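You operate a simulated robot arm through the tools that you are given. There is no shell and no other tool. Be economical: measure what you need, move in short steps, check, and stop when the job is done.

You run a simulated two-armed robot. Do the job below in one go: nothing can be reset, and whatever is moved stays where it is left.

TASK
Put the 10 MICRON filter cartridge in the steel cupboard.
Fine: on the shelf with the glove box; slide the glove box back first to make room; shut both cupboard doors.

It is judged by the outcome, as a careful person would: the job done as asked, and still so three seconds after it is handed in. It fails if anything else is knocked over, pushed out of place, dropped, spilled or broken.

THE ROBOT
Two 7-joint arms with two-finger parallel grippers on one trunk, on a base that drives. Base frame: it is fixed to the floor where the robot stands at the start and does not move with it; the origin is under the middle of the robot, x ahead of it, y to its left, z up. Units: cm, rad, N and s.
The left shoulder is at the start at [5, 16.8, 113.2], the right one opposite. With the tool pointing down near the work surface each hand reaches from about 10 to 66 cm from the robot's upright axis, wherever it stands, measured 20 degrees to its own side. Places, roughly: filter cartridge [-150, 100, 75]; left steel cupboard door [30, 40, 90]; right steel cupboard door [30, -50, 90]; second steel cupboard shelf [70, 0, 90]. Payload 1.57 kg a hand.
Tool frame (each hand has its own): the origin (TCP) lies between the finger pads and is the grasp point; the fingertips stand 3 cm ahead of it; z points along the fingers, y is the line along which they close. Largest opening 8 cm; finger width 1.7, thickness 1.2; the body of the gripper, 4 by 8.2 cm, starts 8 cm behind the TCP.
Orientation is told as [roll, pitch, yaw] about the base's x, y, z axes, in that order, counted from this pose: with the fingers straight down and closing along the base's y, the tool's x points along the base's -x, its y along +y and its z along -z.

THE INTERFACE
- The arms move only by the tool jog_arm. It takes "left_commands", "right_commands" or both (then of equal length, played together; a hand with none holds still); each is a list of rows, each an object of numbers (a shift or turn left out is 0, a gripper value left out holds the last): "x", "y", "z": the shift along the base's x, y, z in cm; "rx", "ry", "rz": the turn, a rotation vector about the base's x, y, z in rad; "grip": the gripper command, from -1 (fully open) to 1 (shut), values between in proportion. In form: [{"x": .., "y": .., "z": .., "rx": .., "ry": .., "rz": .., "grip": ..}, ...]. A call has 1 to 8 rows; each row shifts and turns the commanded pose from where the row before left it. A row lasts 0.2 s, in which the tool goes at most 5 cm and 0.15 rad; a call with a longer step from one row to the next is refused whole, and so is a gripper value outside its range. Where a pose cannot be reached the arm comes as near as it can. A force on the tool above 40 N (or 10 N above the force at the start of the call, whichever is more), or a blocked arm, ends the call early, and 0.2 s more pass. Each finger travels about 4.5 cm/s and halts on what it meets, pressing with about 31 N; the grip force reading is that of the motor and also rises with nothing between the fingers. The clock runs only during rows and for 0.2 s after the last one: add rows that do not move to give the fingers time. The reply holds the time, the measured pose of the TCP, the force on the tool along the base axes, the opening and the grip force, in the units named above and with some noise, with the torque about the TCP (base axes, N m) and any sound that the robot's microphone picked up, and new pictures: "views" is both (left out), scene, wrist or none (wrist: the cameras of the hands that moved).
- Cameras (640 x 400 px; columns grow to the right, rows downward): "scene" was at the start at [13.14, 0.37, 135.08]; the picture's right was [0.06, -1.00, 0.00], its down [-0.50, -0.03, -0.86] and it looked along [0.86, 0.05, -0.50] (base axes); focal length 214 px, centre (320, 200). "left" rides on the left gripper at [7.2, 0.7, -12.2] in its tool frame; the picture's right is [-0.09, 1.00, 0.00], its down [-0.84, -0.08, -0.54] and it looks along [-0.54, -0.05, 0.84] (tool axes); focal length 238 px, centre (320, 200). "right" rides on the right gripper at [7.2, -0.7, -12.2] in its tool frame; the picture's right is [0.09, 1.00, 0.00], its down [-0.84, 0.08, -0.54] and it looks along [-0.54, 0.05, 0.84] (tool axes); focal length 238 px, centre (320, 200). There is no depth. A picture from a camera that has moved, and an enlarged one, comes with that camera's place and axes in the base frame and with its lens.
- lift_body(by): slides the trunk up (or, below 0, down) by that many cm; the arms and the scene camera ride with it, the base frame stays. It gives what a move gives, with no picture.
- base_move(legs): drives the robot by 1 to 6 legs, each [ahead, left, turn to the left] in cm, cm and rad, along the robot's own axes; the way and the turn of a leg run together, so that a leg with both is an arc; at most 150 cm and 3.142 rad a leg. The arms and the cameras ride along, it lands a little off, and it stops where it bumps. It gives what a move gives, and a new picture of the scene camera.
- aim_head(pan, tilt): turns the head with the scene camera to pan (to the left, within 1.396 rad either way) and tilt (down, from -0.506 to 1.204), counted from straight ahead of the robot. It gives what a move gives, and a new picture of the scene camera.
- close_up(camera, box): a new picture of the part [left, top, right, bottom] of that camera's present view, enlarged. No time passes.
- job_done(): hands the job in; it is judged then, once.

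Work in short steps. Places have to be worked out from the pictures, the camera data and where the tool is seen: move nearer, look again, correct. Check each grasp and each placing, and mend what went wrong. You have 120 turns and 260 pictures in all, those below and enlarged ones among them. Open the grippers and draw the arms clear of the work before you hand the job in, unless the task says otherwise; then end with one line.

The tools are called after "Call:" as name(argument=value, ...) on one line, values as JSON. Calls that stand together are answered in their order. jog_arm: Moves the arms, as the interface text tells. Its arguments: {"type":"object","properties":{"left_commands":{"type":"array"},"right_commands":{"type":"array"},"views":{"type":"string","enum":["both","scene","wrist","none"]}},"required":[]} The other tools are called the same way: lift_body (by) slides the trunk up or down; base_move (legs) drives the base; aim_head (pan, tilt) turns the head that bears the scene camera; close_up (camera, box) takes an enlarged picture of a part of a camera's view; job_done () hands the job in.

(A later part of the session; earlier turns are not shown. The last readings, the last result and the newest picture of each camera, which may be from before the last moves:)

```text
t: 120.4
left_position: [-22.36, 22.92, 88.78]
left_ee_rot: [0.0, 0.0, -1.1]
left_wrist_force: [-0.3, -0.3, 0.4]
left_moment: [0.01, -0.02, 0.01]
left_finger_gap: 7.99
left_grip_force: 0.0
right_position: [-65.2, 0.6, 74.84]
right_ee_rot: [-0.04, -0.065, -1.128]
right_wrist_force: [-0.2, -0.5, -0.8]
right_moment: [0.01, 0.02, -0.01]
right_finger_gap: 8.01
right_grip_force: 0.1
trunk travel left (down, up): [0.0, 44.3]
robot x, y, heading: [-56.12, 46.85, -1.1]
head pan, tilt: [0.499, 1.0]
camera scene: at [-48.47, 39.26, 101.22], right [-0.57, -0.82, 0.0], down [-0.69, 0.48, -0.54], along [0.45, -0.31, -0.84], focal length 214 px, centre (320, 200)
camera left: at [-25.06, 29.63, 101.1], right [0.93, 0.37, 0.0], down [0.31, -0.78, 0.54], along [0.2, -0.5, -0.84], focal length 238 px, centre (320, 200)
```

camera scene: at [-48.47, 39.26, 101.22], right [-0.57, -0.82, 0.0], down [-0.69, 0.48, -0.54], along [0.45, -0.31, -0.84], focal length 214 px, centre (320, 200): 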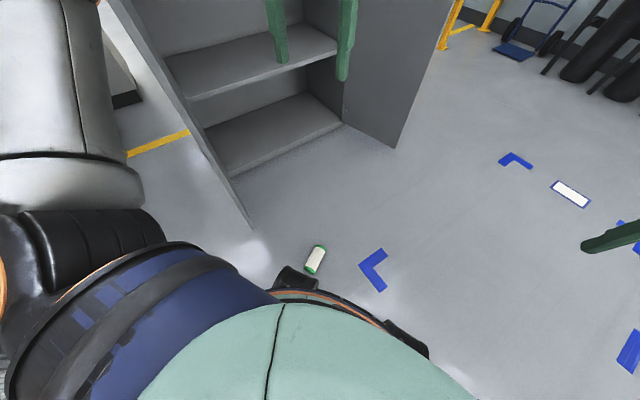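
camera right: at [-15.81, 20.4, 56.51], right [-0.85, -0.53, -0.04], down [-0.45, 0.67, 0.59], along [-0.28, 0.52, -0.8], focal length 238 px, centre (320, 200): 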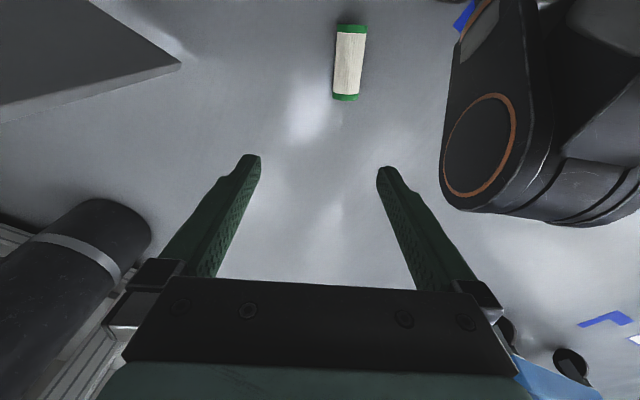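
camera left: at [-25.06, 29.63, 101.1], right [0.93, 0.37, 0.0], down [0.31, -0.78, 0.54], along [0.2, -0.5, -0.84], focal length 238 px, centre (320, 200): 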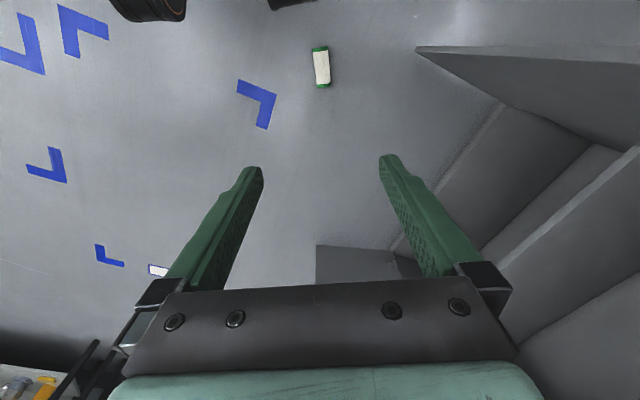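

The cartridge is below and aligned. I'll descend in stages and check the tracking.

Call:
jog_arm(left_commands=[{"z": -4.5}, {"z": -4.5}, {"z": -4.5}, {"z": -4.5}, {"z": -4.5}, {"z": -4.5}], views="none")

Call:
jog_arm(left_commands=[{"z": -4.5}, {"z": -4.5}, {"z": -4.5}, {"z": -4.5}, {"z": -4.5}, {"z": -4.5}, {"z": -4.5}, {"z": -4.5}], views="wrist")

```text
t: 121.8
left_position: [-22.48, 22.88, 62.13]
left_ee_rot: [0.0, 0.0, -1.102]
left_wrist_force: [0.5, 0.0, -0.1]
left_moment: [0.02, -0.01, 0.02]
left_finger_gap: 8.0
left_grip_force: 0.1
right_position: [-65.23, 0.63, 74.86]
right_ee_rot: [-0.038, -0.067, -1.125]
right_wrist_force: [-0.7, -0.3, 0.5]
right_moment: [0.0, 0.0, 0.03]
right_finger_gap: 8.0
right_grip_force: 0.1
trunk travel left (down, up): [0.0, 44.3]
robot x, y, heading: [-56.32, 46.81, -1.101]
head pan, tilt: [0.499, 1.0]
```

```text
t: 123.6
left_position: [-22.58, 22.92, 25.99]
left_ee_rot: [0.001, -0.001, -1.1]
left_wrist_force: [0.2, 0.3, -0.6]
left_moment: [-0.02, -0.02, 0.0]
left_finger_gap: 8.0
left_grip_force: 0.0
right_position: [-65.28, 0.63, 74.83]
right_ee_rot: [-0.038, -0.067, -1.127]
right_wrist_force: [-0.9, -0.2, -0.2]
right_moment: [-0.03, -0.02, 0.04]
right_finger_gap: 7.99
right_grip_force: 0.0
trunk travel left (down, up): [0.0, 44.3]
robot x, y, heading: [-55.75, 47.02, -1.101]
head pan, tilt: [0.499, 1.0]
camera left: at [-25.13, 29.6, 38.18], right [0.93, 0.37, 0.0], down [0.31, -0.78, 0.54], along [0.2, -0.5, -0.84], focal length 238 px, centre (320, 200)
```

left: 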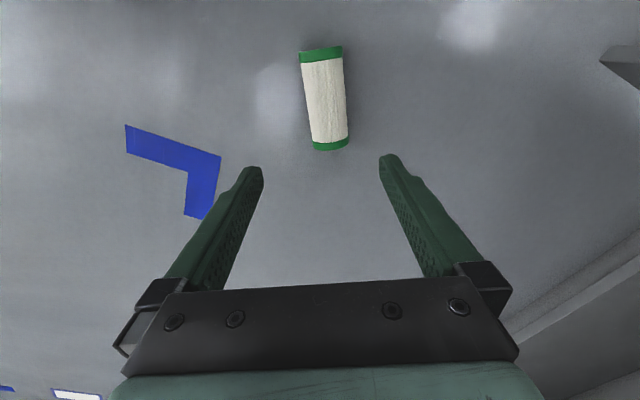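

Tracking is exact, and the cartridge centre is at (-21.8, 23.7). I'll correct slightly and continue down.

Call:
jog_arm(left_commands=[{"x": 0.35, "y": 0.4, "z": -4, "rz": 0.035}, {"x": 0.35, "y": 0.4, "z": -4}, {"z": -4.5}, {"z": -4}, {"z": -2.5}, {"z": -2}, {"z": -1.2}], views="wrist")

```text
t: 125.4
left_position: [-18.95, 22.6, 13.61]
left_ee_rot: [0.019, -0.065, -1.052]
left_wrist_force: [0.0, 0.5, -0.5]
left_moment: [-0.01, 0.02, 0.02]
left_finger_gap: 8.02
left_grip_force: 0.1
left hand out of reach, approached as far as the arm can: row 4, 5, 6, 7
right_position: [-65.36, 0.62, 74.61]
right_ee_rot: [-0.039, -0.066, -1.126]
right_wrist_force: [-0.1, -0.6, -0.6]
right_moment: [0.02, 0.03, -0.01]
right_finger_gap: 8.02
right_grip_force: 0.1
trunk travel left (down, up): [0.0, 44.3]
robot x, y, heading: [-56.19, 46.92, -1.101]
head pan, tilt: [0.499, 1.0]
stopped in row 7 (left hand): the arm was blocked; the commanded pose is now the measured one
camera left: at [-22.46, 29.62, 25.47], right [0.91, 0.41, 0.02], down [0.32, -0.74, 0.59], along [0.26, -0.53, -0.81], focal length 238 px, centre (320, 200)
```

left: 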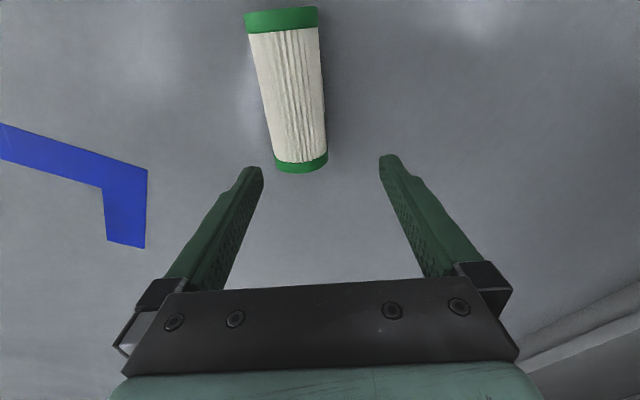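

This confirms a pure reach limit of about 79 cm from shoulder to grasp point, so the lowest reach is close beside the shoulder. I'll raise the left hand and shift the base so the cartridge is about 33 cm to my left and slightly ahead, where about z≈6 was reachable.

Call:
jog_arm(left_commands=[{"z": 4.5}, {"z": 4.5}, {"z": 4.5}, {"z": 4.5}, {"z": 4.5}, {"z": 4.5}, {"z": 4.5}, {"z": 4.5}], views="none")

Call:
base_move(legs=[[0, -13.5, 0], [29, 0, 0]])

```text
t: 127.2
left_position: [-19.33, 22.65, 49.9]
left_ee_rot: [0.017, -0.057, -1.055]
left_wrist_force: [-0.6, -0.2, -0.6]
left_moment: [-0.02, -0.01, 0.01]
left_finger_gap: 8.0
left_grip_force: 0.1
right_position: [-65.24, 0.58, 74.89]
right_ee_rot: [-0.038, -0.065, -1.126]
right_wrist_force: [0.1, -0.2, -0.3]
right_moment: [0.01, 0.01, -0.03]
right_finger_gap: 7.99
right_grip_force: 0.1
trunk travel left (down, up): [0.0, 44.3]
robot x, y, heading: [-56.09, 46.66, -1.104]
head pan, tilt: [0.499, 1.0]
```

```text
t: 130.6
left_position: [-18.42, -9.13, 49.94]
left_ee_rot: [0.016, -0.058, -1.057]
left_wrist_force: [0.2, 0.4, -0.9]
left_moment: [-0.02, 0.01, -0.01]
left_finger_gap: 8.01
left_grip_force: 0.1
right_position: [-64.29, -31.18, 74.86]
right_ee_rot: [-0.038, -0.067, -1.127]
right_wrist_force: [-0.7, 0.2, 0.2]
right_moment: [-0.03, -0.02, 0.0]
right_finger_gap: 8.0
right_grip_force: 0.0
trunk travel left (down, up): [0.0, 44.3]
robot x, y, heading: [-55.41, 14.84, -1.101]
head pan, tilt: [0.499, 1.0]
camera scene: at [-47.49, 7.48, 101.22], right [-0.57, -0.82, 0.0], down [-0.69, 0.48, -0.54], along [0.45, -0.31, -0.84], focal length 214 px, centre (320, 200)
```

scene: 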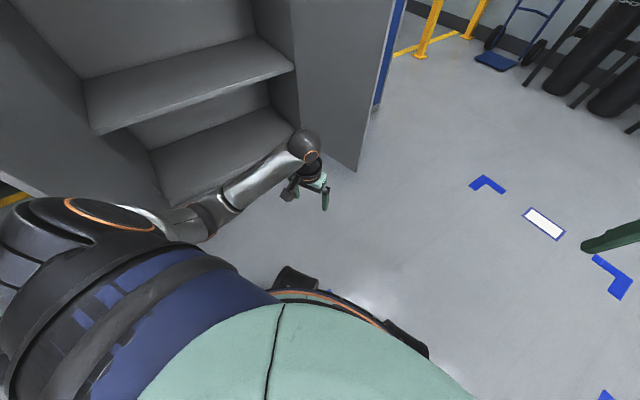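

Next I'll swing the left hand sideways at height to just outside the cartridge.

Call:
jog_arm(left_commands=[{"x": 0.9, "y": 3.7}, {"x": 0.9, "y": 3.7}, {"x": 0.9, "y": 3.7}, {"x": 0.9, "y": 3.7}, {"x": 0.9, "y": 3.7}, {"x": 0.9, "y": 3.7}, {"x": 0.9, "y": 3.7}, {"x": 0.4, "y": 3}], views="both")

```text
t: 132.4
left_position: [-11.76, 19.65, 49.91]
left_ee_rot: [0.015, -0.06, -1.057]
left_wrist_force: [-0.1, 0.5, 0.3]
left_moment: [0.02, 0.0, -0.02]
left_finger_gap: 8.0
left_grip_force: 0.0
right_position: [-64.21, -31.1, 74.86]
right_ee_rot: [-0.039, -0.065, -1.129]
right_wrist_force: [-0.1, -0.1, -0.5]
right_moment: [-0.02, -0.02, 0.03]
right_finger_gap: 7.99
right_grip_force: 0.1
trunk travel left (down, up): [0.0, 44.3]
robot x, y, heading: [-54.86, 14.85, -1.101]
head pan, tilt: [0.499, 1.0]
camera scene: at [-47.48, 7.47, 101.22], right [-0.57, -0.82, 0.0], down [-0.69, 0.48, -0.54], along [0.45, -0.31, -0.84], focal length 214 px, centre (320, 200)
camera left: at [-15.16, 26.84, 61.68], right [0.91, 0.41, 0.02], down [0.32, -0.74, 0.59], along [0.26, -0.53, -0.81], focal length 238 px, centre (320, 200)
```

scene: 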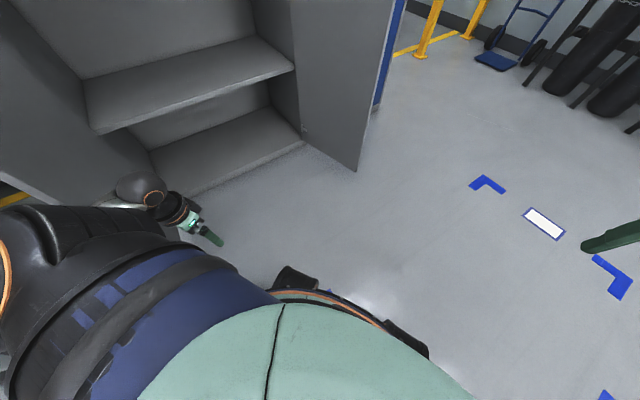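
left: 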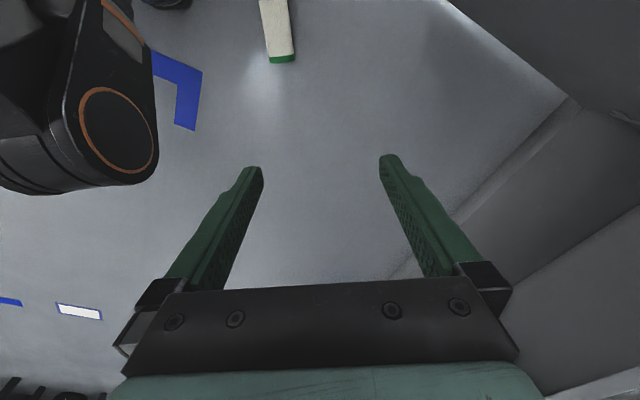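

I'll descend further while moving gradually inward and levelling the tool.

Call:
jog_arm(left_commands=[{"z": -4.5, "rx": 0.02, "ry": 0.01}, {"z": -4.5, "rx": 0.02, "ry": 0.01}, {"z": -4.5, "rx": 0.013, "ry": 0.007}, {"z": -4.5}, {"x": -1, "y": 0.7, "z": -4.3}, {"x": -1, "y": 0.7, "z": -4.3}, {"x": -1.2, "y": 0.7, "z": -4}, {"x": -1.2, "y": 0.7, "z": -4}], views="wrist")

```text
t: 134.2
left_position: [-16.09, 22.69, 15.13]
left_ee_rot: [0.018, 0.002, -1.057]
left_wrist_force: [-0.7, 0.5, -0.3]
left_moment: [-0.02, 0.0, -0.01]
left_finger_gap: 8.0
left_grip_force: 0.1
right_position: [-64.29, -31.25, 74.86]
right_ee_rot: [-0.036, -0.067, -1.127]
right_wrist_force: [-0.4, -0.2, 0.2]
right_moment: [0.02, -0.01, 0.02]
right_finger_gap: 8.01
right_grip_force: 0.0
trunk travel left (down, up): [0.0, 44.3]
robot x, y, heading: [-55.15, 15.49, -1.099]
head pan, tilt: [0.499, 1.0]
camera left: at [-19.26, 29.14, 27.33], right [0.91, 0.41, 0.02], down [0.34, -0.77, 0.54], along [0.23, -0.49, -0.84], focal length 238 px, centre (320, 200)
```

left: 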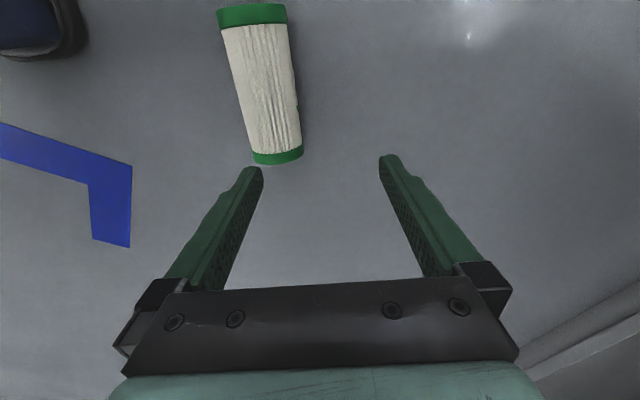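

The centre is confirmed at (-22.0, 23.7). I'll move in over it above cap height, then lower as far as I can.

Call:
jog_arm(left_commands=[{"x": -2, "y": 0.35, "z": -2}, {"x": -2, "y": 0.35, "z": -2}, {"x": -1.9, "y": 0.3, "z": -1.5}, {"z": -1.5}, {"z": -1.2}, {"z": -0.8}], views="wrist")

```text
t: 135.6
left_position: [-22.06, 23.41, 6.17]
left_ee_rot: [0.019, 0.003, -1.056]
left_wrist_force: [0.2, -0.3, 0.3]
left_moment: [-0.01, 0.04, 0.01]
left_finger_gap: 7.99
left_grip_force: 0.1
right_position: [-64.32, -31.13, 74.81]
right_ee_rot: [-0.039, -0.067, -1.125]
right_wrist_force: [-0.1, 0.9, -0.4]
right_moment: [-0.02, -0.03, -0.03]
right_finger_gap: 7.99
right_grip_force: 0.1
trunk travel left (down, up): [0.0, 44.3]
robot x, y, heading: [-55.18, 15.64, -1.103]
head pan, tilt: [0.499, 1.0]
camera left: at [-25.15, 29.98, 18.45], right [0.91, 0.41, 0.02], down [0.34, -0.77, 0.54], along [0.23, -0.49, -0.84], focal length 238 px, centre (320, 200)
```

left: 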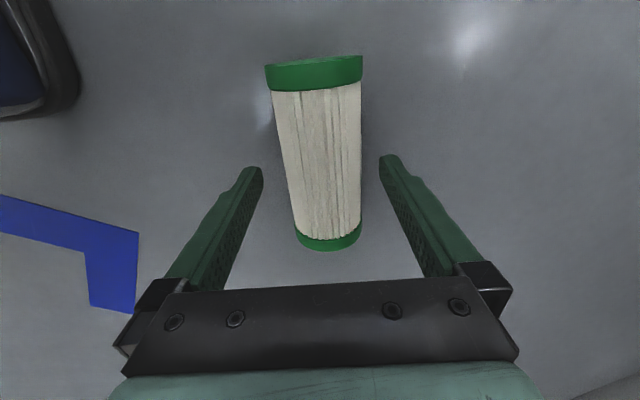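

There's no reach warning at z 6.2, so I'll go lower in small steps.

Call:
jog_arm(left_commands=[{"z": -0.8}, {"z": -0.8}, {"z": -0.6}, {"z": -0.4}], views="wrist")

```text
t: 136.6
left_position: [-22.07, 23.79, 4.96]
left_ee_rot: [0.023, 0.005, -1.057]
left_wrist_force: [-0.1, -0.3, -0.2]
left_moment: [0.0, 0.01, 0.03]
left_finger_gap: 8.01
left_grip_force: 0.0
left hand out of reach, approached as far as the arm can: row 2, 3
right_position: [-64.28, -31.03, 74.87]
right_ee_rot: [-0.039, -0.066, -1.127]
right_wrist_force: [-0.2, 0.3, -0.3]
right_moment: [0.01, -0.03, 0.0]
right_finger_gap: 8.01
right_grip_force: 0.1
trunk travel left (down, up): [0.0, 44.3]
robot x, y, heading: [-55.22, 15.21, -1.1]
head pan, tilt: [0.499, 1.0]
camera left: at [-25.25, 30.21, 17.18], right [0.91, 0.41, 0.02], down [0.33, -0.77, 0.54], along [0.24, -0.48, -0.84], focal length 238 px, centre (320, 200)
```

left: 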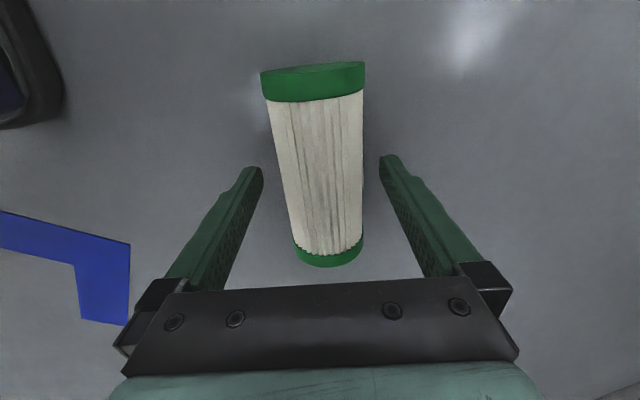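

The fingertips are now below the cartridge's mid-height. I'll close the gripper.

Call:
jog_arm(left_commands=[{"grip": 1}, {"grip": 1}, {"grip": 1}, {"grip": 1}, {"grip": 1}], views="wrist")

```text
t: 137.8
left_position: [-21.99, 23.8, 4.99]
left_ee_rot: [0.02, 0.002, -1.056]
left_wrist_force: [-0.5, 1.1, 0.6]
left_moment: [0.21, 0.09, -0.04]
left_finger_gap: 5.37
left_grip_force: 30.7
right_position: [-64.22, -31.0, 74.84]
right_ee_rot: [-0.038, -0.066, -1.128]
right_wrist_force: [0.7, 0.5, 0.9]
right_moment: [0.0, -0.01, -0.04]
right_finger_gap: 8.0
right_grip_force: 0.0
trunk travel left (down, up): [0.0, 44.3]
robot x, y, heading: [-55.13, 14.63, -1.1]
head pan, tilt: [0.499, 1.0]
camera left: at [-25.25, 30.12, 17.17], right [0.91, 0.41, 0.02], down [0.34, -0.77, 0.54], along [0.24, -0.48, -0.84], focal length 238 px, centre (320, 200)
```

left: 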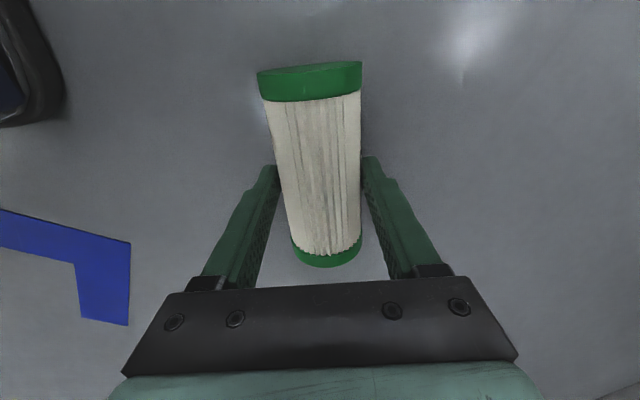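

It's gripped at 5.4 cm. I'll lift gently with the trunk and check.

Call:
lift_body(by=12)

Call:
close_up(camera="left", box=[160, 0, 480, 400])

```text
t: 139.3
left_position: [-22.42, 23.51, 16.93]
left_ee_rot: [0.017, 0.001, -1.057]
left_wrist_force: [0.2, -0.3, -0.7]
left_moment: [0.01, 0.01, -0.02]
left_finger_gap: 5.36
left_grip_force: 31.5
right_position: [-64.21, -31.08, 86.79]
right_ee_rot: [-0.037, -0.066, -1.127]
right_wrist_force: [-0.4, -0.1, 0.4]
right_moment: [-0.02, -0.06, 0.01]
right_finger_gap: 8.01
right_grip_force: 0.0
trunk travel left (down, up): [-12.0, 32.3]
robot x, y, heading: [-55.49, 15.26, -1.102]
head pan, tilt: [0.499, 1.0]
```

```text
1.00 times, centred on (320, 200) of left (not enlarged: the box is as wide or as high as the picture)
camera zoom: at [-25.45, 29.97, 29.13], right [0.91, 0.41, 0.02], down [0.34, -0.77, 0.54], along [0.23, -0.49, -0.84], focal length 238 px, centre (320, 200)
```

zoom: 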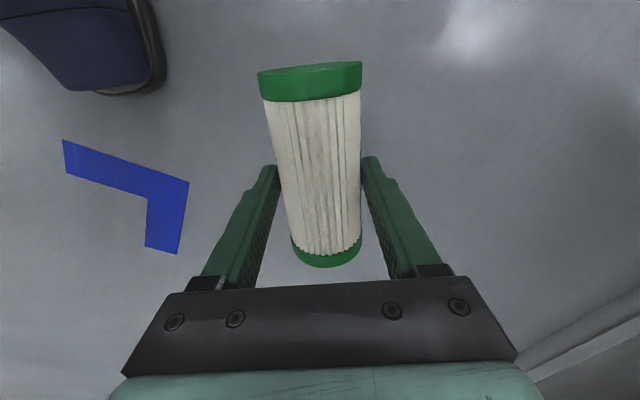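

Lifted cleanly and held steady. I'll retrace the arm path outward and up, then to the front posture.

Call:
jog_arm(left_commands=[{"z": 2}, {"x": 2, "y": -0.3, "z": 2}, {"x": 2, "y": -0.3, "z": 2.5}, {"x": 2, "y": -0.4, "z": 3}, {"x": 1, "y": -0.7, "z": 4}, {"x": 1, "y": -0.7, "z": 4}, {"x": 1, "y": -0.7, "z": 4}, {"x": 1, "y": -0.7, "z": 4}], views="none")

Call:
jog_arm(left_commands=[{"z": 4}, {"z": 4}, {"z": 4}, {"z": 4}, {"x": -0.9, "y": -3.5}, {"x": -0.9, "y": -3.5}, {"x": -0.9, "y": -3.5}, {"x": -0.9, "y": -3.5}], views="wrist")

```text
t: 141.1
left_position: [-12.41, 19.61, 42.33]
left_ee_rot: [0.017, 0.004, -1.058]
left_wrist_force: [0.1, -0.2, -1.6]
left_moment: [0.01, -0.02, -0.01]
left_finger_gap: 5.34
left_grip_force: 31.5
left hand out of reach, approached as far as the arm can: row 1
right_position: [-64.43, -31.14, 86.9]
right_ee_rot: [-0.04, -0.065, -1.128]
right_wrist_force: [0.3, -0.8, 0.8]
right_moment: [0.01, 0.01, -0.01]
right_finger_gap: 8.0
right_grip_force: 0.1
trunk travel left (down, up): [-12.0, 32.3]
robot x, y, heading: [-55.23, 14.95, -1.099]
head pan, tilt: [0.499, 1.0]
```

```text
t: 142.9
left_position: [-15.82, 5.57, 58.35]
left_ee_rot: [0.02, 0.005, -1.055]
left_wrist_force: [0.4, -0.3, -1.9]
left_moment: [0.0, -0.01, 0.0]
left_finger_gap: 5.37
left_grip_force: 31.3
right_position: [-64.34, -31.11, 86.93]
right_ee_rot: [-0.039, -0.065, -1.128]
right_wrist_force: [-0.5, 0.4, 0.6]
right_moment: [0.03, 0.03, 0.0]
right_finger_gap: 8.02
right_grip_force: 0.0
trunk travel left (down, up): [-12.0, 32.3]
robot x, y, heading: [-54.89, 15.15, -1.102]
head pan, tilt: [0.499, 1.0]
camera left: at [-18.99, 12.15, 70.51], right [0.91, 0.41, 0.02], down [0.34, -0.77, 0.54], along [0.24, -0.48, -0.84], focal length 238 px, centre (320, 200)
```

left: 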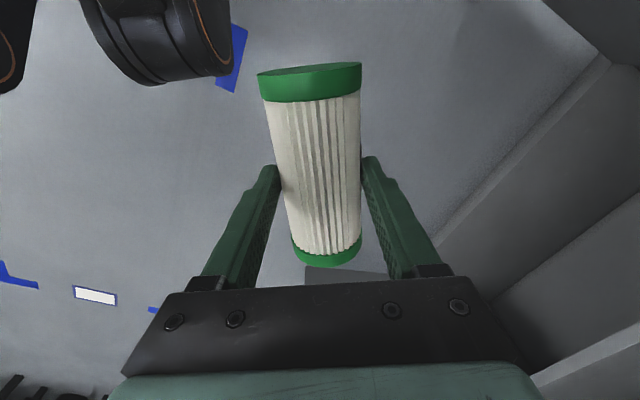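

Still steady. I'll raise the trunk and bring the hand forward and up.

Call:
lift_body(by=18)

Call:
jog_arm(left_commands=[{"x": -0.5, "y": -2.3, "z": 3.8}, {"x": -0.5, "y": -2.3, "z": 3.8}, {"x": -0.5, "y": -2.3, "z": 3.8}, {"x": -0.5, "y": -2.3, "z": 3.8}, {"x": -0.5, "y": -2.3, "z": 3.8}, {"x": -0.5, "y": -2.3, "z": 3.8}, {"x": -0.5, "y": -2.3, "z": 3.8}, {"x": -0.5, "y": -2.3, "z": 3.8}], views="wrist")

```text
t: 144.9
left_position: [-15.85, 5.74, 76.28]
left_ee_rot: [0.019, 0.002, -1.057]
left_wrist_force: [-0.5, -0.6, -1.4]
left_moment: [0.02, 0.01, 0.03]
left_finger_gap: 5.35
left_grip_force: 30.8
right_position: [-64.27, -31.1, 104.82]
right_ee_rot: [-0.037, -0.065, -1.128]
right_wrist_force: [-0.2, 0.1, -0.9]
right_moment: [0.01, -0.01, 0.02]
right_finger_gap: 8.02
right_grip_force: 0.0
trunk travel left (down, up): [-30.0, 14.3]
robot x, y, heading: [-55.32, 15.22, -1.103]
head pan, tilt: [0.499, 1.0]
```

```text
t: 146.7
left_position: [-19.86, -12.74, 106.7]
left_ee_rot: [0.018, 0.004, -1.056]
left_wrist_force: [1.1, -0.1, -1.5]
left_moment: [0.02, -0.01, 0.01]
left_finger_gap: 5.35
left_grip_force: 30.6
right_position: [-64.22, -31.16, 104.85]
right_ee_rot: [-0.038, -0.065, -1.127]
right_wrist_force: [-0.8, -0.3, 0.5]
right_moment: [-0.01, -0.05, 0.01]
right_finger_gap: 8.0
right_grip_force: 0.0
trunk travel left (down, up): [-30.0, 14.3]
robot x, y, heading: [-54.72, 15.37, -1.1]
head pan, tilt: [0.499, 1.0]
camera left: at [-22.99, -6.28, 118.93], right [0.91, 0.41, 0.02], down [0.34, -0.77, 0.54], along [0.23, -0.48, -0.84], focal length 238 px, centre (320, 200)
```

left: 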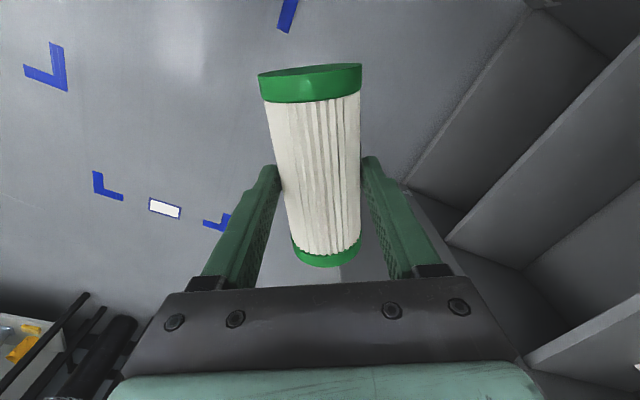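

The grip is steady. I'll turn toward the cupboard in two gentle halves, checking the grip between them.

Call:
base_move(legs=[[0, 0, 0.55]])

Call:
close_up(camera="left", box=[160, 20, 480, 300])

```text
t: 148.7
left_position: [-10.46, 9.89, 106.66]
left_ee_rot: [0.017, 0.002, -0.506]
left_wrist_force: [0.1, -0.1, -1.9]
left_moment: [0.01, 0.01, -0.05]
left_finger_gap: 5.36
left_grip_force: 31.1
right_position: [-38.76, -29.09, 104.87]
right_ee_rot: [-0.038, -0.067, -0.578]
right_wrist_force: [-0.5, 0.1, 0.0]
right_moment: [-0.01, -0.03, 0.01]
right_finger_gap: 8.02
right_grip_force: 0.0
trunk travel left (down, up): [-30.0, 14.3]
robot x, y, heading: [-55.12, 15.2, -0.549]
head pan, tilt: [0.499, 1.0]
camera scene: at [-44.65, 12.54, 131.22], right [-0.05, -1.0, 0.0], down [-0.84, 0.04, -0.54], along [0.54, -0.03, -0.84], focal length 214 px, centre (320, 200)
```

scene: 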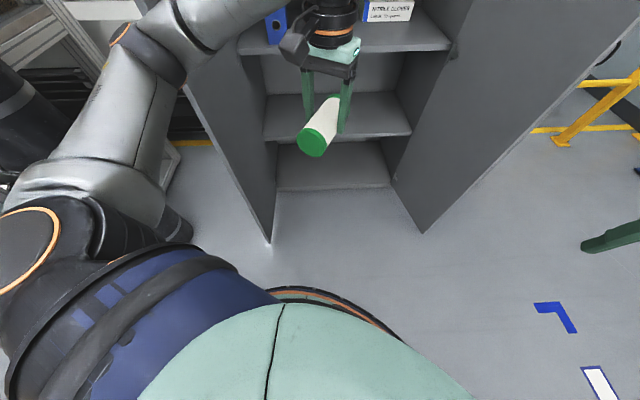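

```text
1.43 times, centred on (320, 160) of left
camera zoom: at [-16.5, 13.72, 118.89], right [0.56, 0.83, 0.02], down [0.69, -0.48, 0.54], along [0.45, -0.29, -0.84], focal length 340 px, centre (320, 257)
```

zoom: 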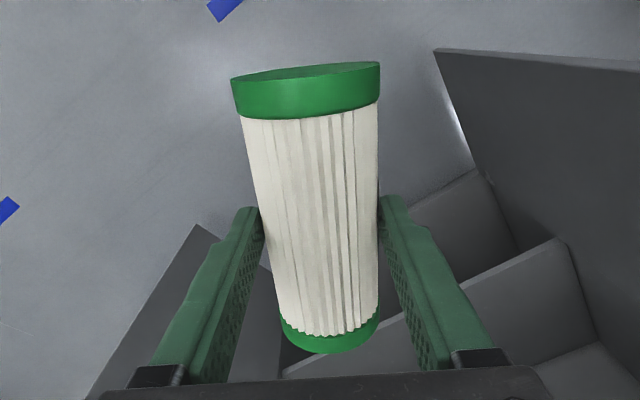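

The grip is firm and the plain (bottom) end faces me, so tipping the hand forward will set it upright. I'll finish the turn and slide right to line up with the opening.

Call:
base_move(legs=[[0, 0, 0.55], [0, -23, 0]])

Call:
aim_head(pan=0, tilt=0.55)

```text
t: 152.8
left_position: [-14.34, 10.84, 106.67]
left_ee_rot: [0.019, 0.002, 0.04]
left_wrist_force: [0.1, 0.3, -1.8]
left_moment: [-0.01, 0.0, 0.02]
left_finger_gap: 5.36
left_grip_force: 30.8
right_position: [-18.28, -37.2, 104.81]
right_ee_rot: [-0.039, -0.067, -0.031]
right_wrist_force: [0.1, 0.0, -0.3]
right_moment: [-0.01, 0.01, 0.02]
right_finger_gap: 8.01
right_grip_force: 0.0
trunk travel left (down, up): [-30.0, 14.3]
robot x, y, heading: [-55.41, -7.82, -0.005]
head pan, tilt: [0.499, 1.0]
camera scene: at [-44.99, -4.76, 131.22], right [0.47, -0.88, 0.0], down [-0.74, -0.4, -0.54], along [0.48, 0.26, -0.84], focal length 214 px, centre (320, 200)
```

scene: 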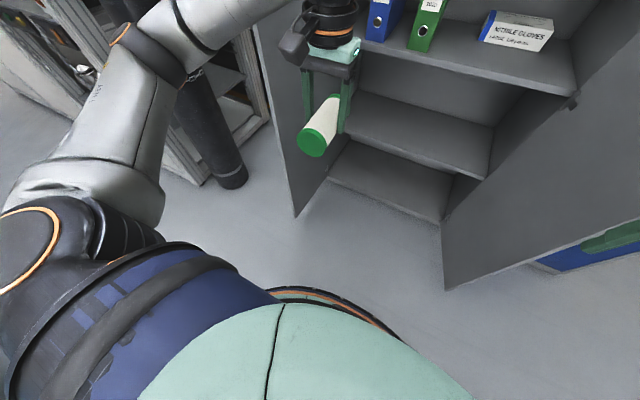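

```text
t: 153.8
left_position: [-14.23, 10.85, 106.71]
left_ee_rot: [0.018, 0.001, 0.039]
left_wrist_force: [-0.3, 0.2, -1.3]
left_moment: [-0.05, 0.0, 0.0]
left_finger_gap: 5.35
left_grip_force: 31.1
right_position: [-18.21, -37.16, 104.87]
right_ee_rot: [-0.039, -0.066, -0.031]
right_wrist_force: [0.7, -0.6, 0.4]
right_moment: [0.0, -0.04, -0.04]
right_finger_gap: 8.0
right_grip_force: 0.1
trunk travel left (down, up): [-30.0, 14.3]
robot x, y, heading: [-54.83, -8.26, -0.003]
head pan, tilt: [0.0, 0.55]
camera scene: at [-42.14, -8.08, 134.86], right [0.0, -1.0, 0.0], down [-0.52, 0.0, -0.85], along [0.85, 0.0, -0.52], focal length 214 px, centre (320, 200)
```

scene: 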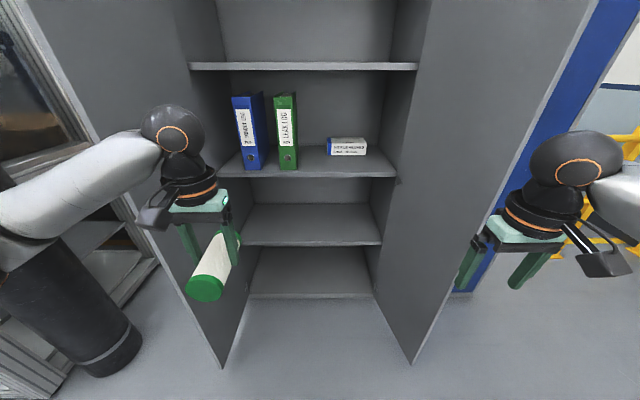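

The cartridge is still well held. In this open spot I'll tip the left hand forward to bring the cartridge upright and move it ahead of me, while tucking the right hand inward and up.

Call:
jog_arm(left_commands=[{"x": 1, "y": -1.1, "ry": -0.131}, {"x": 1, "y": -1.1, "ry": -0.131}, {"x": 1, "y": -1.1, "ry": -0.131}, {"x": 1, "y": -1.1, "ry": -0.131}, {"x": 1, "y": -1.1, "ry": -0.131}, {"x": 1, "y": -1.1, "ry": -0.131}], right_commands=[{"y": 1, "z": 2.5}, {"y": 1, "z": 2.5}, {"y": 1, "z": 2.5}, {"y": 1, "z": 2.5}, {"y": 1, "z": 2.5}, {"y": 1, "z": 2.5}], views="scene")

Call:
jog_arm(left_commands=[{"x": 1, "y": -1.1, "ry": -0.131}, {"x": 1, "y": -1.1, "ry": -0.131}, {"x": 1, "y": -1.1, "ry": -0.131}, {"x": 1, "y": -1.1, "ry": -0.131}, {"x": 1, "y": -1.1, "ry": -0.131}, {"x": 1, "y": -1.1, "ry": -0.131}], right_commands=[{"y": 0.5}, {"y": 0.5}, {"y": 0.5}, {"y": 0.5}, {"y": 0}, {"y": 0}], views="both")

```text
t: 155.2
left_position: [-8.46, 4.25, 106.75]
left_ee_rot: [-0.024, -0.785, 0.059]
left_wrist_force: [-0.7, 0.2, -1.6]
left_moment: [-0.01, 0.01, 0.0]
left_finger_gap: 5.36
left_grip_force: 31.5
right_position: [-18.29, -31.09, 119.84]
right_ee_rot: [-0.038, -0.067, -0.031]
right_wrist_force: [0.0, 0.1, -0.5]
right_moment: [-0.01, 0.01, -0.02]
right_finger_gap: 8.01
right_grip_force: 0.1
trunk travel left (down, up): [-30.0, 14.3]
robot x, y, heading: [-54.76, -7.58, -0.008]
head pan, tilt: [0.0, 0.55]
camera scene: at [-42.15, -8.06, 134.87], right [-0.01, -1.0, 0.0], down [-0.52, 0.0, -0.85], along [0.85, 0.0, -0.52], focal length 214 px, centre (320, 200)
```

scene: 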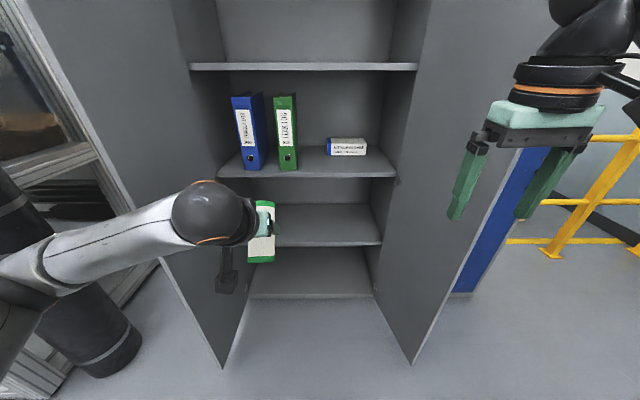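

```text
t: 156.6
left_position: [-2.35, -2.38, 106.69]
left_ee_rot: [-1.586, -1.53, 1.603]
left_wrist_force: [-0.4, -0.1, -2.0]
left_moment: [0.01, 0.07, 0.0]
left_finger_gap: 5.35
left_grip_force: 31.0
right_position: [-18.18, -29.05, 119.85]
right_ee_rot: [-0.039, -0.066, -0.033]
right_wrist_force: [0.3, -0.4, -0.5]
right_moment: [-0.03, 0.01, 0.01]
right_finger_gap: 8.01
right_grip_force: 0.1
trunk travel left (down, up): [-30.0, 14.3]
robot x, y, heading: [-55.19, -7.86, -0.005]
head pan, tilt: [0.0, 0.55]
camera scene: at [-42.13, -8.1, 134.87], right [-0.01, -1.0, 0.0], down [-0.52, 0.0, -0.85], along [0.85, 0.0, -0.52], focal length 214 px, centre (320, 200)
camera right: at [-26.22, -29.11, 131.59], right [-0.06, 1.0, -0.04], down [0.8, 0.07, 0.59], along [0.59, 0.0, -0.8], focal length 238 px, centre (320, 200)
camera left: at [-14.43, -2.27, 99.45], right [-0.02, 1.0, 0.05], down [-0.54, -0.05, 0.84], along [0.84, -0.01, 0.54], focal length 238 px, centre (320, 200)
```

scene: 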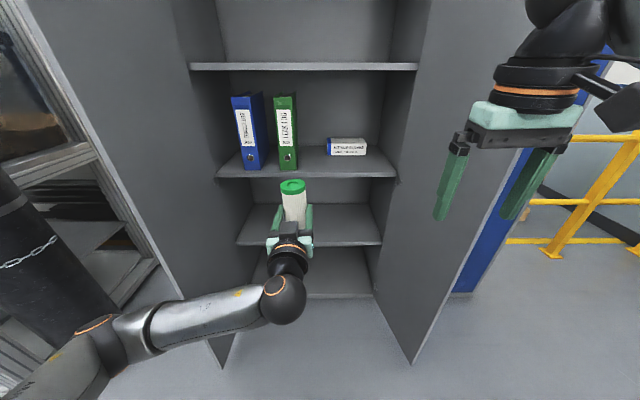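
right: 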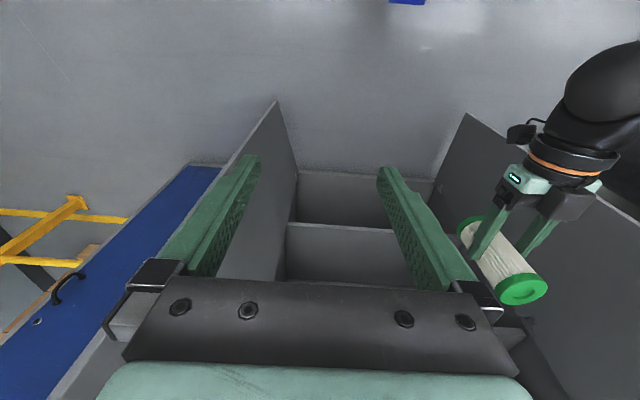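
left: 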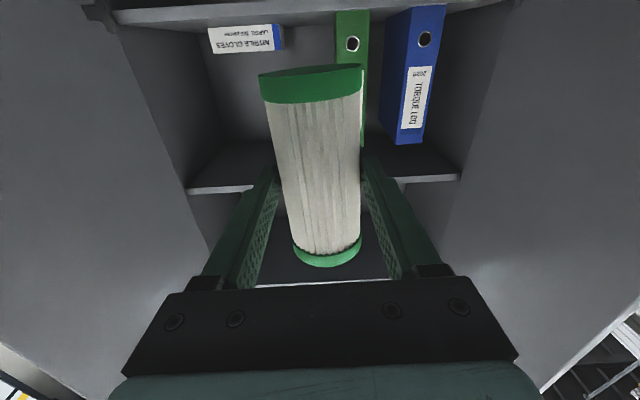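

The cartridge is now upright with its slotted top up. I'll level it (+0.04 roll) and shift it toward y≈-9, at z≈104, for entering the cupboard.

Call:
jog_arm(left_commands=[{"y": -1.3, "z": -0.5, "rx": 0.02}, {"y": -1.3, "z": -0.5, "rx": 0.02}, {"y": -1.3, "z": -0.5}, {"y": -1.3, "z": -0.5}, {"y": -1.3, "z": -0.5}], views="scene")

```text
t: 157.8
left_position: [-2.34, -8.83, 104.19]
left_ee_rot: [2.761, -1.57, -2.743]
left_wrist_force: [0.7, 0.3, -1.6]
left_moment: [0.01, 0.05, 0.01]
left_finger_gap: 5.35
left_grip_force: 31.4
right_position: [-18.34, -29.11, 119.89]
right_ee_rot: [-0.038, -0.066, -0.032]
right_wrist_force: [-1.0, -0.8, -0.2]
right_moment: [-0.01, -0.03, -0.01]
right_finger_gap: 7.97
right_grip_force: 0.0
trunk travel left (down, up): [-30.0, 14.3]
robot x, y, heading: [-55.33, -7.83, -0.004]
head pan, tilt: [0.0, 0.55]
camera scene: at [-42.14, -8.11, 134.87], right [-0.01, -1.0, 0.0], down [-0.52, 0.0, -0.85], along [0.85, 0.0, -0.52], focal length 214 px, centre (320, 200)
```

scene: 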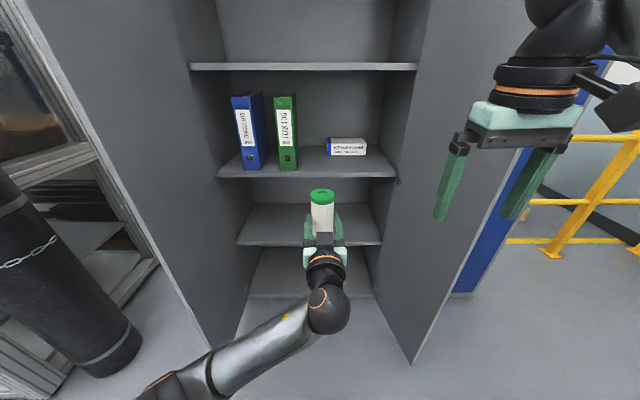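

Before driving in, I'll check the clearance between my right elbow and the right door.

Call:
aim_head(pan=-1.2, tilt=0.5)

```text
t: 159.2
left_position: [-2.34, -8.75, 104.18]
left_ee_rot: [2.775, -1.571, -2.757]
left_wrist_force: [0.9, 0.3, -2.4]
left_moment: [0.03, 0.03, -0.01]
left_finger_gap: 5.36
left_grip_force: 31.3
right_position: [-18.33, -29.16, 119.88]
right_ee_rot: [-0.039, -0.068, -0.031]
right_wrist_force: [0.8, 0.1, 0.0]
right_moment: [-0.03, 0.02, -0.01]
right_finger_gap: 7.98
right_grip_force: 0.0
trunk travel left (down, up): [-30.0, 14.3]
robot x, y, heading: [-55.41, -8.17, -0.004]
head pan, tilt: [-1.201, 0.499]
camera scene: at [-47.87, -16.54, 135.33], right [-0.93, -0.36, 0.0], down [-0.17, 0.45, -0.88], along [0.31, -0.82, -0.48], focal length 214 px, centre (320, 200)
```

scene: 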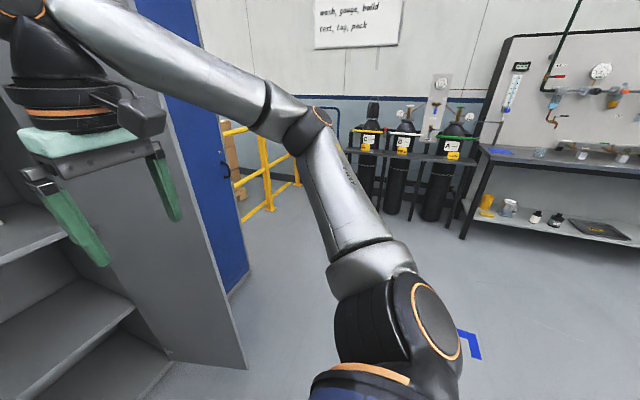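

The right elbow would pass the right door with only about 2 cm to spare. I'll shift the base 6 cm left and bring the held cartridge back right by the same amount.

Call:
base_move(legs=[[0, 6, 0]])

Call:
jog_arm(left_commands=[{"y": -1.4}, {"y": -1.4}, {"y": -1.4}, {"y": -1.2}], views="wrist")

```text
t: 160.4
left_position: [-2.19, -2.79, 104.06]
left_ee_rot: [-2.235, -1.57, 2.254]
left_wrist_force: [-1.0, -0.3, -1.0]
left_moment: [0.0, 0.04, -0.02]
left_finger_gap: 5.34
left_grip_force: 31.0
right_position: [-18.29, -23.12, 119.89]
right_ee_rot: [-0.037, -0.067, -0.031]
right_wrist_force: [0.0, -1.0, 1.4]
right_moment: [0.01, 0.01, -0.03]
right_finger_gap: 8.02
right_grip_force: 0.3
trunk travel left (down, up): [-30.0, 14.3]
robot x, y, heading: [-55.35, -1.77, -0.01]
head pan, tilt: [-1.201, 0.499]
camera scene: at [-47.84, -10.54, 135.33], right [-0.93, -0.36, 0.0], down [-0.17, 0.45, -0.88], along [0.31, -0.82, -0.48], focal length 214 px, centre (320, 200)
```

scene: 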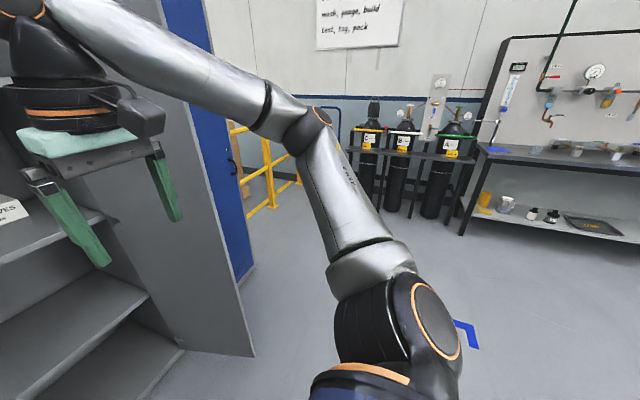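

```text
t: 161.4
left_position: [0.43, -2.38, 101.96]
left_ee_rot: [1.817, -1.439, -1.709]
left_wrist_force: [-0.2, -0.3, -1.0]
left_moment: [0.0, 0.03, 0.01]
left_finger_gap: 5.33
left_grip_force: 31.0
right_position: [-18.23, -23.22, 119.88]
right_ee_rot: [-0.038, -0.067, -0.029]
right_wrist_force: [1.2, 0.4, 0.0]
right_moment: [0.0, 0.01, 0.0]
right_finger_gap: 8.01
right_grip_force: 0.1
trunk travel left (down, up): [-30.0, 14.3]
robot x, y, heading: [-55.06, -1.81, -0.009]
head pan, tilt: [-1.201, 0.499]
stopped in row 4 (left hand): the arm was blocked; the commanded pose is now the measured one
camera left: at [-11.61, -2.09, 94.48], right [-0.11, 0.97, 0.22], down [-0.55, -0.25, 0.8], along [0.83, -0.03, 0.56], focal length 238 px, centre (320, 200)
```

left: 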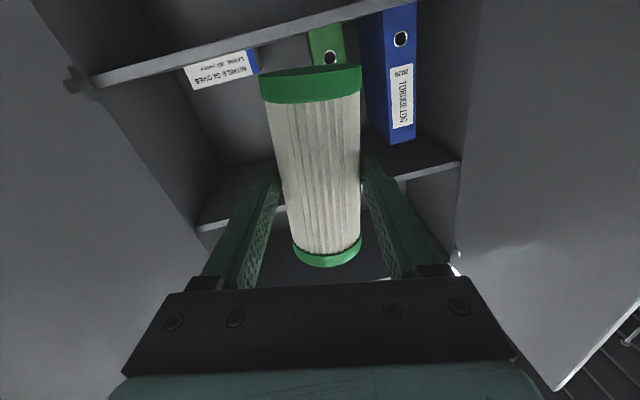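

The left arm can't cross further inward and rolled slightly. I'll restore its previous pose relative to the robot, then get the lateral offset by turning the base about 0.13 to the right.

Call:
jog_arm(left_commands=[{"x": -0.9, "y": -0.1, "z": 0.7, "rx": -0.043, "rz": -0.037}, {"x": -0.9, "y": -0.1, "z": 0.7, "rx": -0.043, "rz": -0.037}, {"x": -0.9, "y": -0.1, "z": 0.7, "rx": -0.043, "rz": -0.037}], views="none")

Call:
base_move(legs=[[0, 0, -0.13]])

Call:
aim_head(pan=0.1, tilt=0.5)

```text
t: 162.2
left_position: [-1.85, -1.81, 104.59]
left_ee_rot: [2.733, -1.518, -2.716]
left_wrist_force: [0.6, -0.3, -2.0]
left_moment: [-0.03, 0.02, -0.02]
left_finger_gap: 5.39
left_grip_force: 31.1
right_position: [-18.38, -23.2, 119.87]
right_ee_rot: [-0.038, -0.066, -0.029]
right_wrist_force: [0.9, -0.2, 0.1]
right_moment: [-0.01, 0.0, 0.0]
right_finger_gap: 8.02
right_grip_force: 0.0
trunk travel left (down, up): [-30.0, 14.3]
robot x, y, heading: [-55.2, -1.74, -0.005]
head pan, tilt: [-1.201, 0.499]
```

```text
t: 163.2
left_position: [-2.23, -8.8, 104.46]
left_ee_rot: [2.677, -1.521, -2.793]
left_wrist_force: [0.3, 0.0, -1.5]
left_moment: [0.02, 0.04, 0.01]
left_finger_gap: 5.34
left_grip_force: 30.9
right_position: [-21.24, -27.8, 119.89]
right_ee_rot: [-0.04, -0.066, -0.161]
right_wrist_force: [-0.2, 0.6, 0.2]
right_moment: [0.03, -0.04, 0.01]
right_finger_gap: 7.98
right_grip_force: 0.1
trunk travel left (down, up): [-30.0, 14.3]
robot x, y, heading: [-55.1, -2.07, -0.134]
head pan, tilt: [-1.201, 0.499]
camera scene: at [-49.01, -11.47, 135.33], right [-0.97, -0.23, 0.0], down [-0.11, 0.47, -0.88], along [0.2, -0.85, -0.48], focal length 214 px, centre (320, 200)
```

scene: 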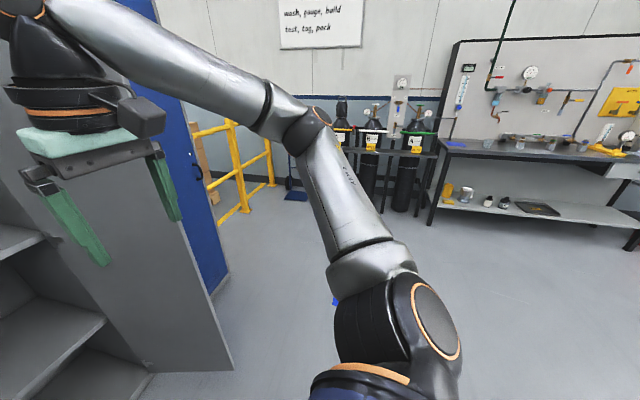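

```text
t: 164.7
left_position: [-2.2, -8.69, 104.32]
left_ee_rot: [2.652, -1.519, -2.766]
left_wrist_force: [1.9, 0.1, -1.7]
left_moment: [0.02, 0.07, 0.01]
left_finger_gap: 5.37
left_grip_force: 31.0
right_position: [-21.3, -27.73, 119.9]
right_ee_rot: [-0.038, -0.066, -0.16]
right_wrist_force: [0.0, -0.6, -0.6]
right_moment: [0.03, -0.02, -0.03]
right_finger_gap: 8.0
right_grip_force: 0.1
trunk travel left (down, up): [-30.0, 14.3]
robot x, y, heading: [-55.31, -1.97, -0.129]
head pan, tilt: [0.099, 0.499]
camera scene: at [-42.03, -2.93, 135.33], right [-0.04, -1.0, 0.0], down [-0.48, 0.02, -0.88], along [0.88, -0.03, -0.48], focal length 214 px, centre (320, 200)
```

scene: 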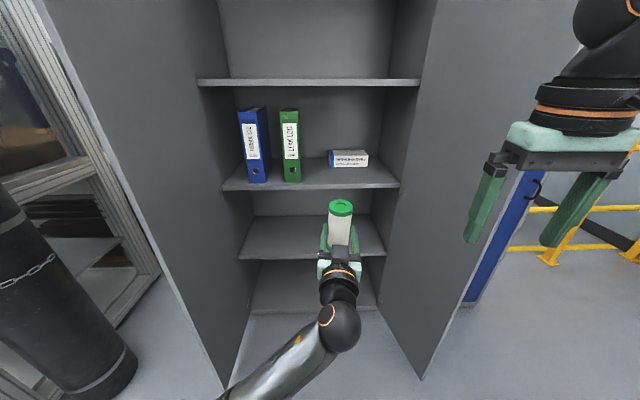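

Everything lines up: the cartridge at y≈-8.7 heads for the free area in front of the gap beside the glove box. I'll level the cartridge and drive in most of the way.

Call:
jog_arm(left_commands=[{"rx": -0.01, "ry": 0.024}, {"rx": -0.009, "ry": 0.024}], views="none")

Call:
base_move(legs=[[44, 5.7, 0]])

Call:
close_up(camera="left", box=[0, 0, 640, 400])

```text
t: 165.3
left_position: [-1.11, -6.97, 104.32]
left_ee_rot: [1.988, -1.522, -2.073]
left_wrist_force: [0.8, 0.3, -1.7]
left_moment: [0.01, 0.06, 0.01]
left_finger_gap: 5.35
left_grip_force: 31.3
right_position: [-21.29, -27.82, 119.92]
right_ee_rot: [-0.038, -0.066, -0.162]
right_wrist_force: [-0.1, 0.0, 0.4]
right_moment: [-0.01, 0.03, 0.03]
right_finger_gap: 8.01
right_grip_force: 0.2
trunk travel left (down, up): [-30.0, 14.3]
robot x, y, heading: [-55.52, -1.8, -0.13]
head pan, tilt: [0.099, 0.499]
```

```text
t: 167.9
left_position: [42.59, -7.99, 103.86]
left_ee_rot: [1.848, -1.522, -1.942]
left_wrist_force: [-0.4, -0.2, -0.9]
left_moment: [0.01, 0.04, 0.01]
left_finger_gap: 5.33
left_grip_force: 31.1
right_position: [22.49, -28.39, 119.95]
right_ee_rot: [-0.037, -0.066, -0.165]
right_wrist_force: [0.2, -0.2, -0.3]
right_moment: [-0.04, 0.03, 0.0]
right_finger_gap: 8.02
right_grip_force: 0.0
trunk travel left (down, up): [-30.0, 14.3]
robot x, y, heading: [-11.44, -2.25, -0.137]
head pan, tilt: [0.099, 0.499]
camera scene: at [1.96, -3.46, 135.32], right [-0.04, -1.0, 0.0], down [-0.48, 0.02, -0.88], along [0.88, -0.04, -0.48], focal length 214 px, centre (320, 200)
```

scene: 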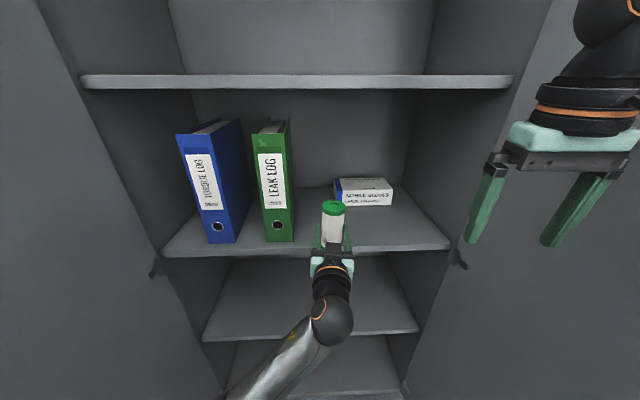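

```text
1.00 times, centred on (320, 200) of left (not enlarged: the box is as wide or as high as the picture)
camera zoom: at [30.78, -5.76, 96.61], right [0.09, 0.99, 0.14], down [-0.56, -0.06, 0.82], along [0.82, -0.15, 0.55], focal length 238 px, centre (320, 200)
```

zoom: 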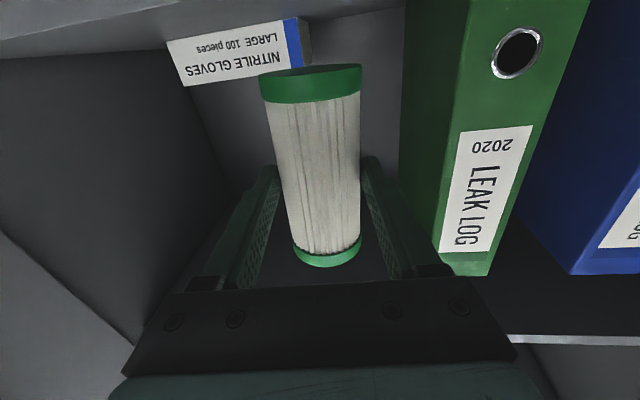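

The grip is still good and there's clearance on both sides. I'll drive the last 12 cm so the cartridge is over the shelf.

Call:
base_move(legs=[[12, 1.6, 0]])

Call:
close_up(camera="scene", box=[220, 140, 460, 290])

```text
t: 169.2
left_position: [53.93, -6.88, 104.61]
left_ee_rot: [2.175, -1.526, -2.266]
left_wrist_force: [-0.1, -0.6, -1.8]
left_moment: [-0.03, 0.03, -0.01]
left_finger_gap: 5.34
left_grip_force: 31.1
right_position: [33.52, -27.29, 120.66]
right_ee_rot: [-0.05, -0.081, -0.165]
right_wrist_force: [0.4, -0.3, -0.5]
right_moment: [0.0, 0.0, 0.0]
right_finger_gap: 7.99
right_grip_force: 0.0
trunk travel left (down, up): [-30.0, 14.3]
robot x, y, heading: [0.73, -2.86, -0.14]
head pan, tilt: [0.099, 0.499]
camera scene: at [12.81, -2.1, 135.46], right [-0.04, -1.0, 0.01], down [-0.47, 0.01, -0.88], along [0.88, -0.04, -0.47], focal length 214 px, centre (320, 200)
```

scene: 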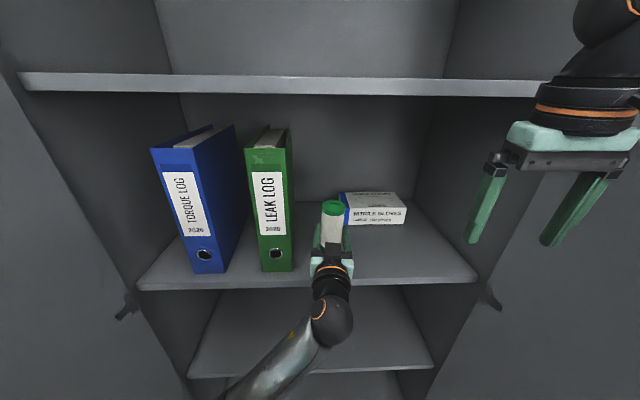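

```text
2.67 times, centred on (340, 215) of scene
camera zoom: at [12.81, -2.1, 135.46], right [-0.04, -1.0, 0.01], down [-0.47, 0.01, -0.88], along [0.88, -0.04, -0.47], focal length 572 px, centre (267, 160)
```

zoom: 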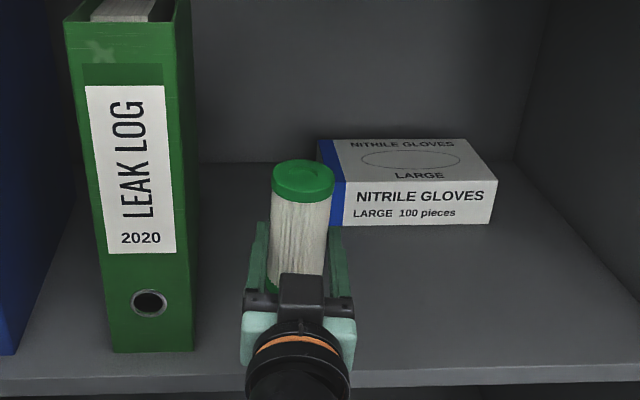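

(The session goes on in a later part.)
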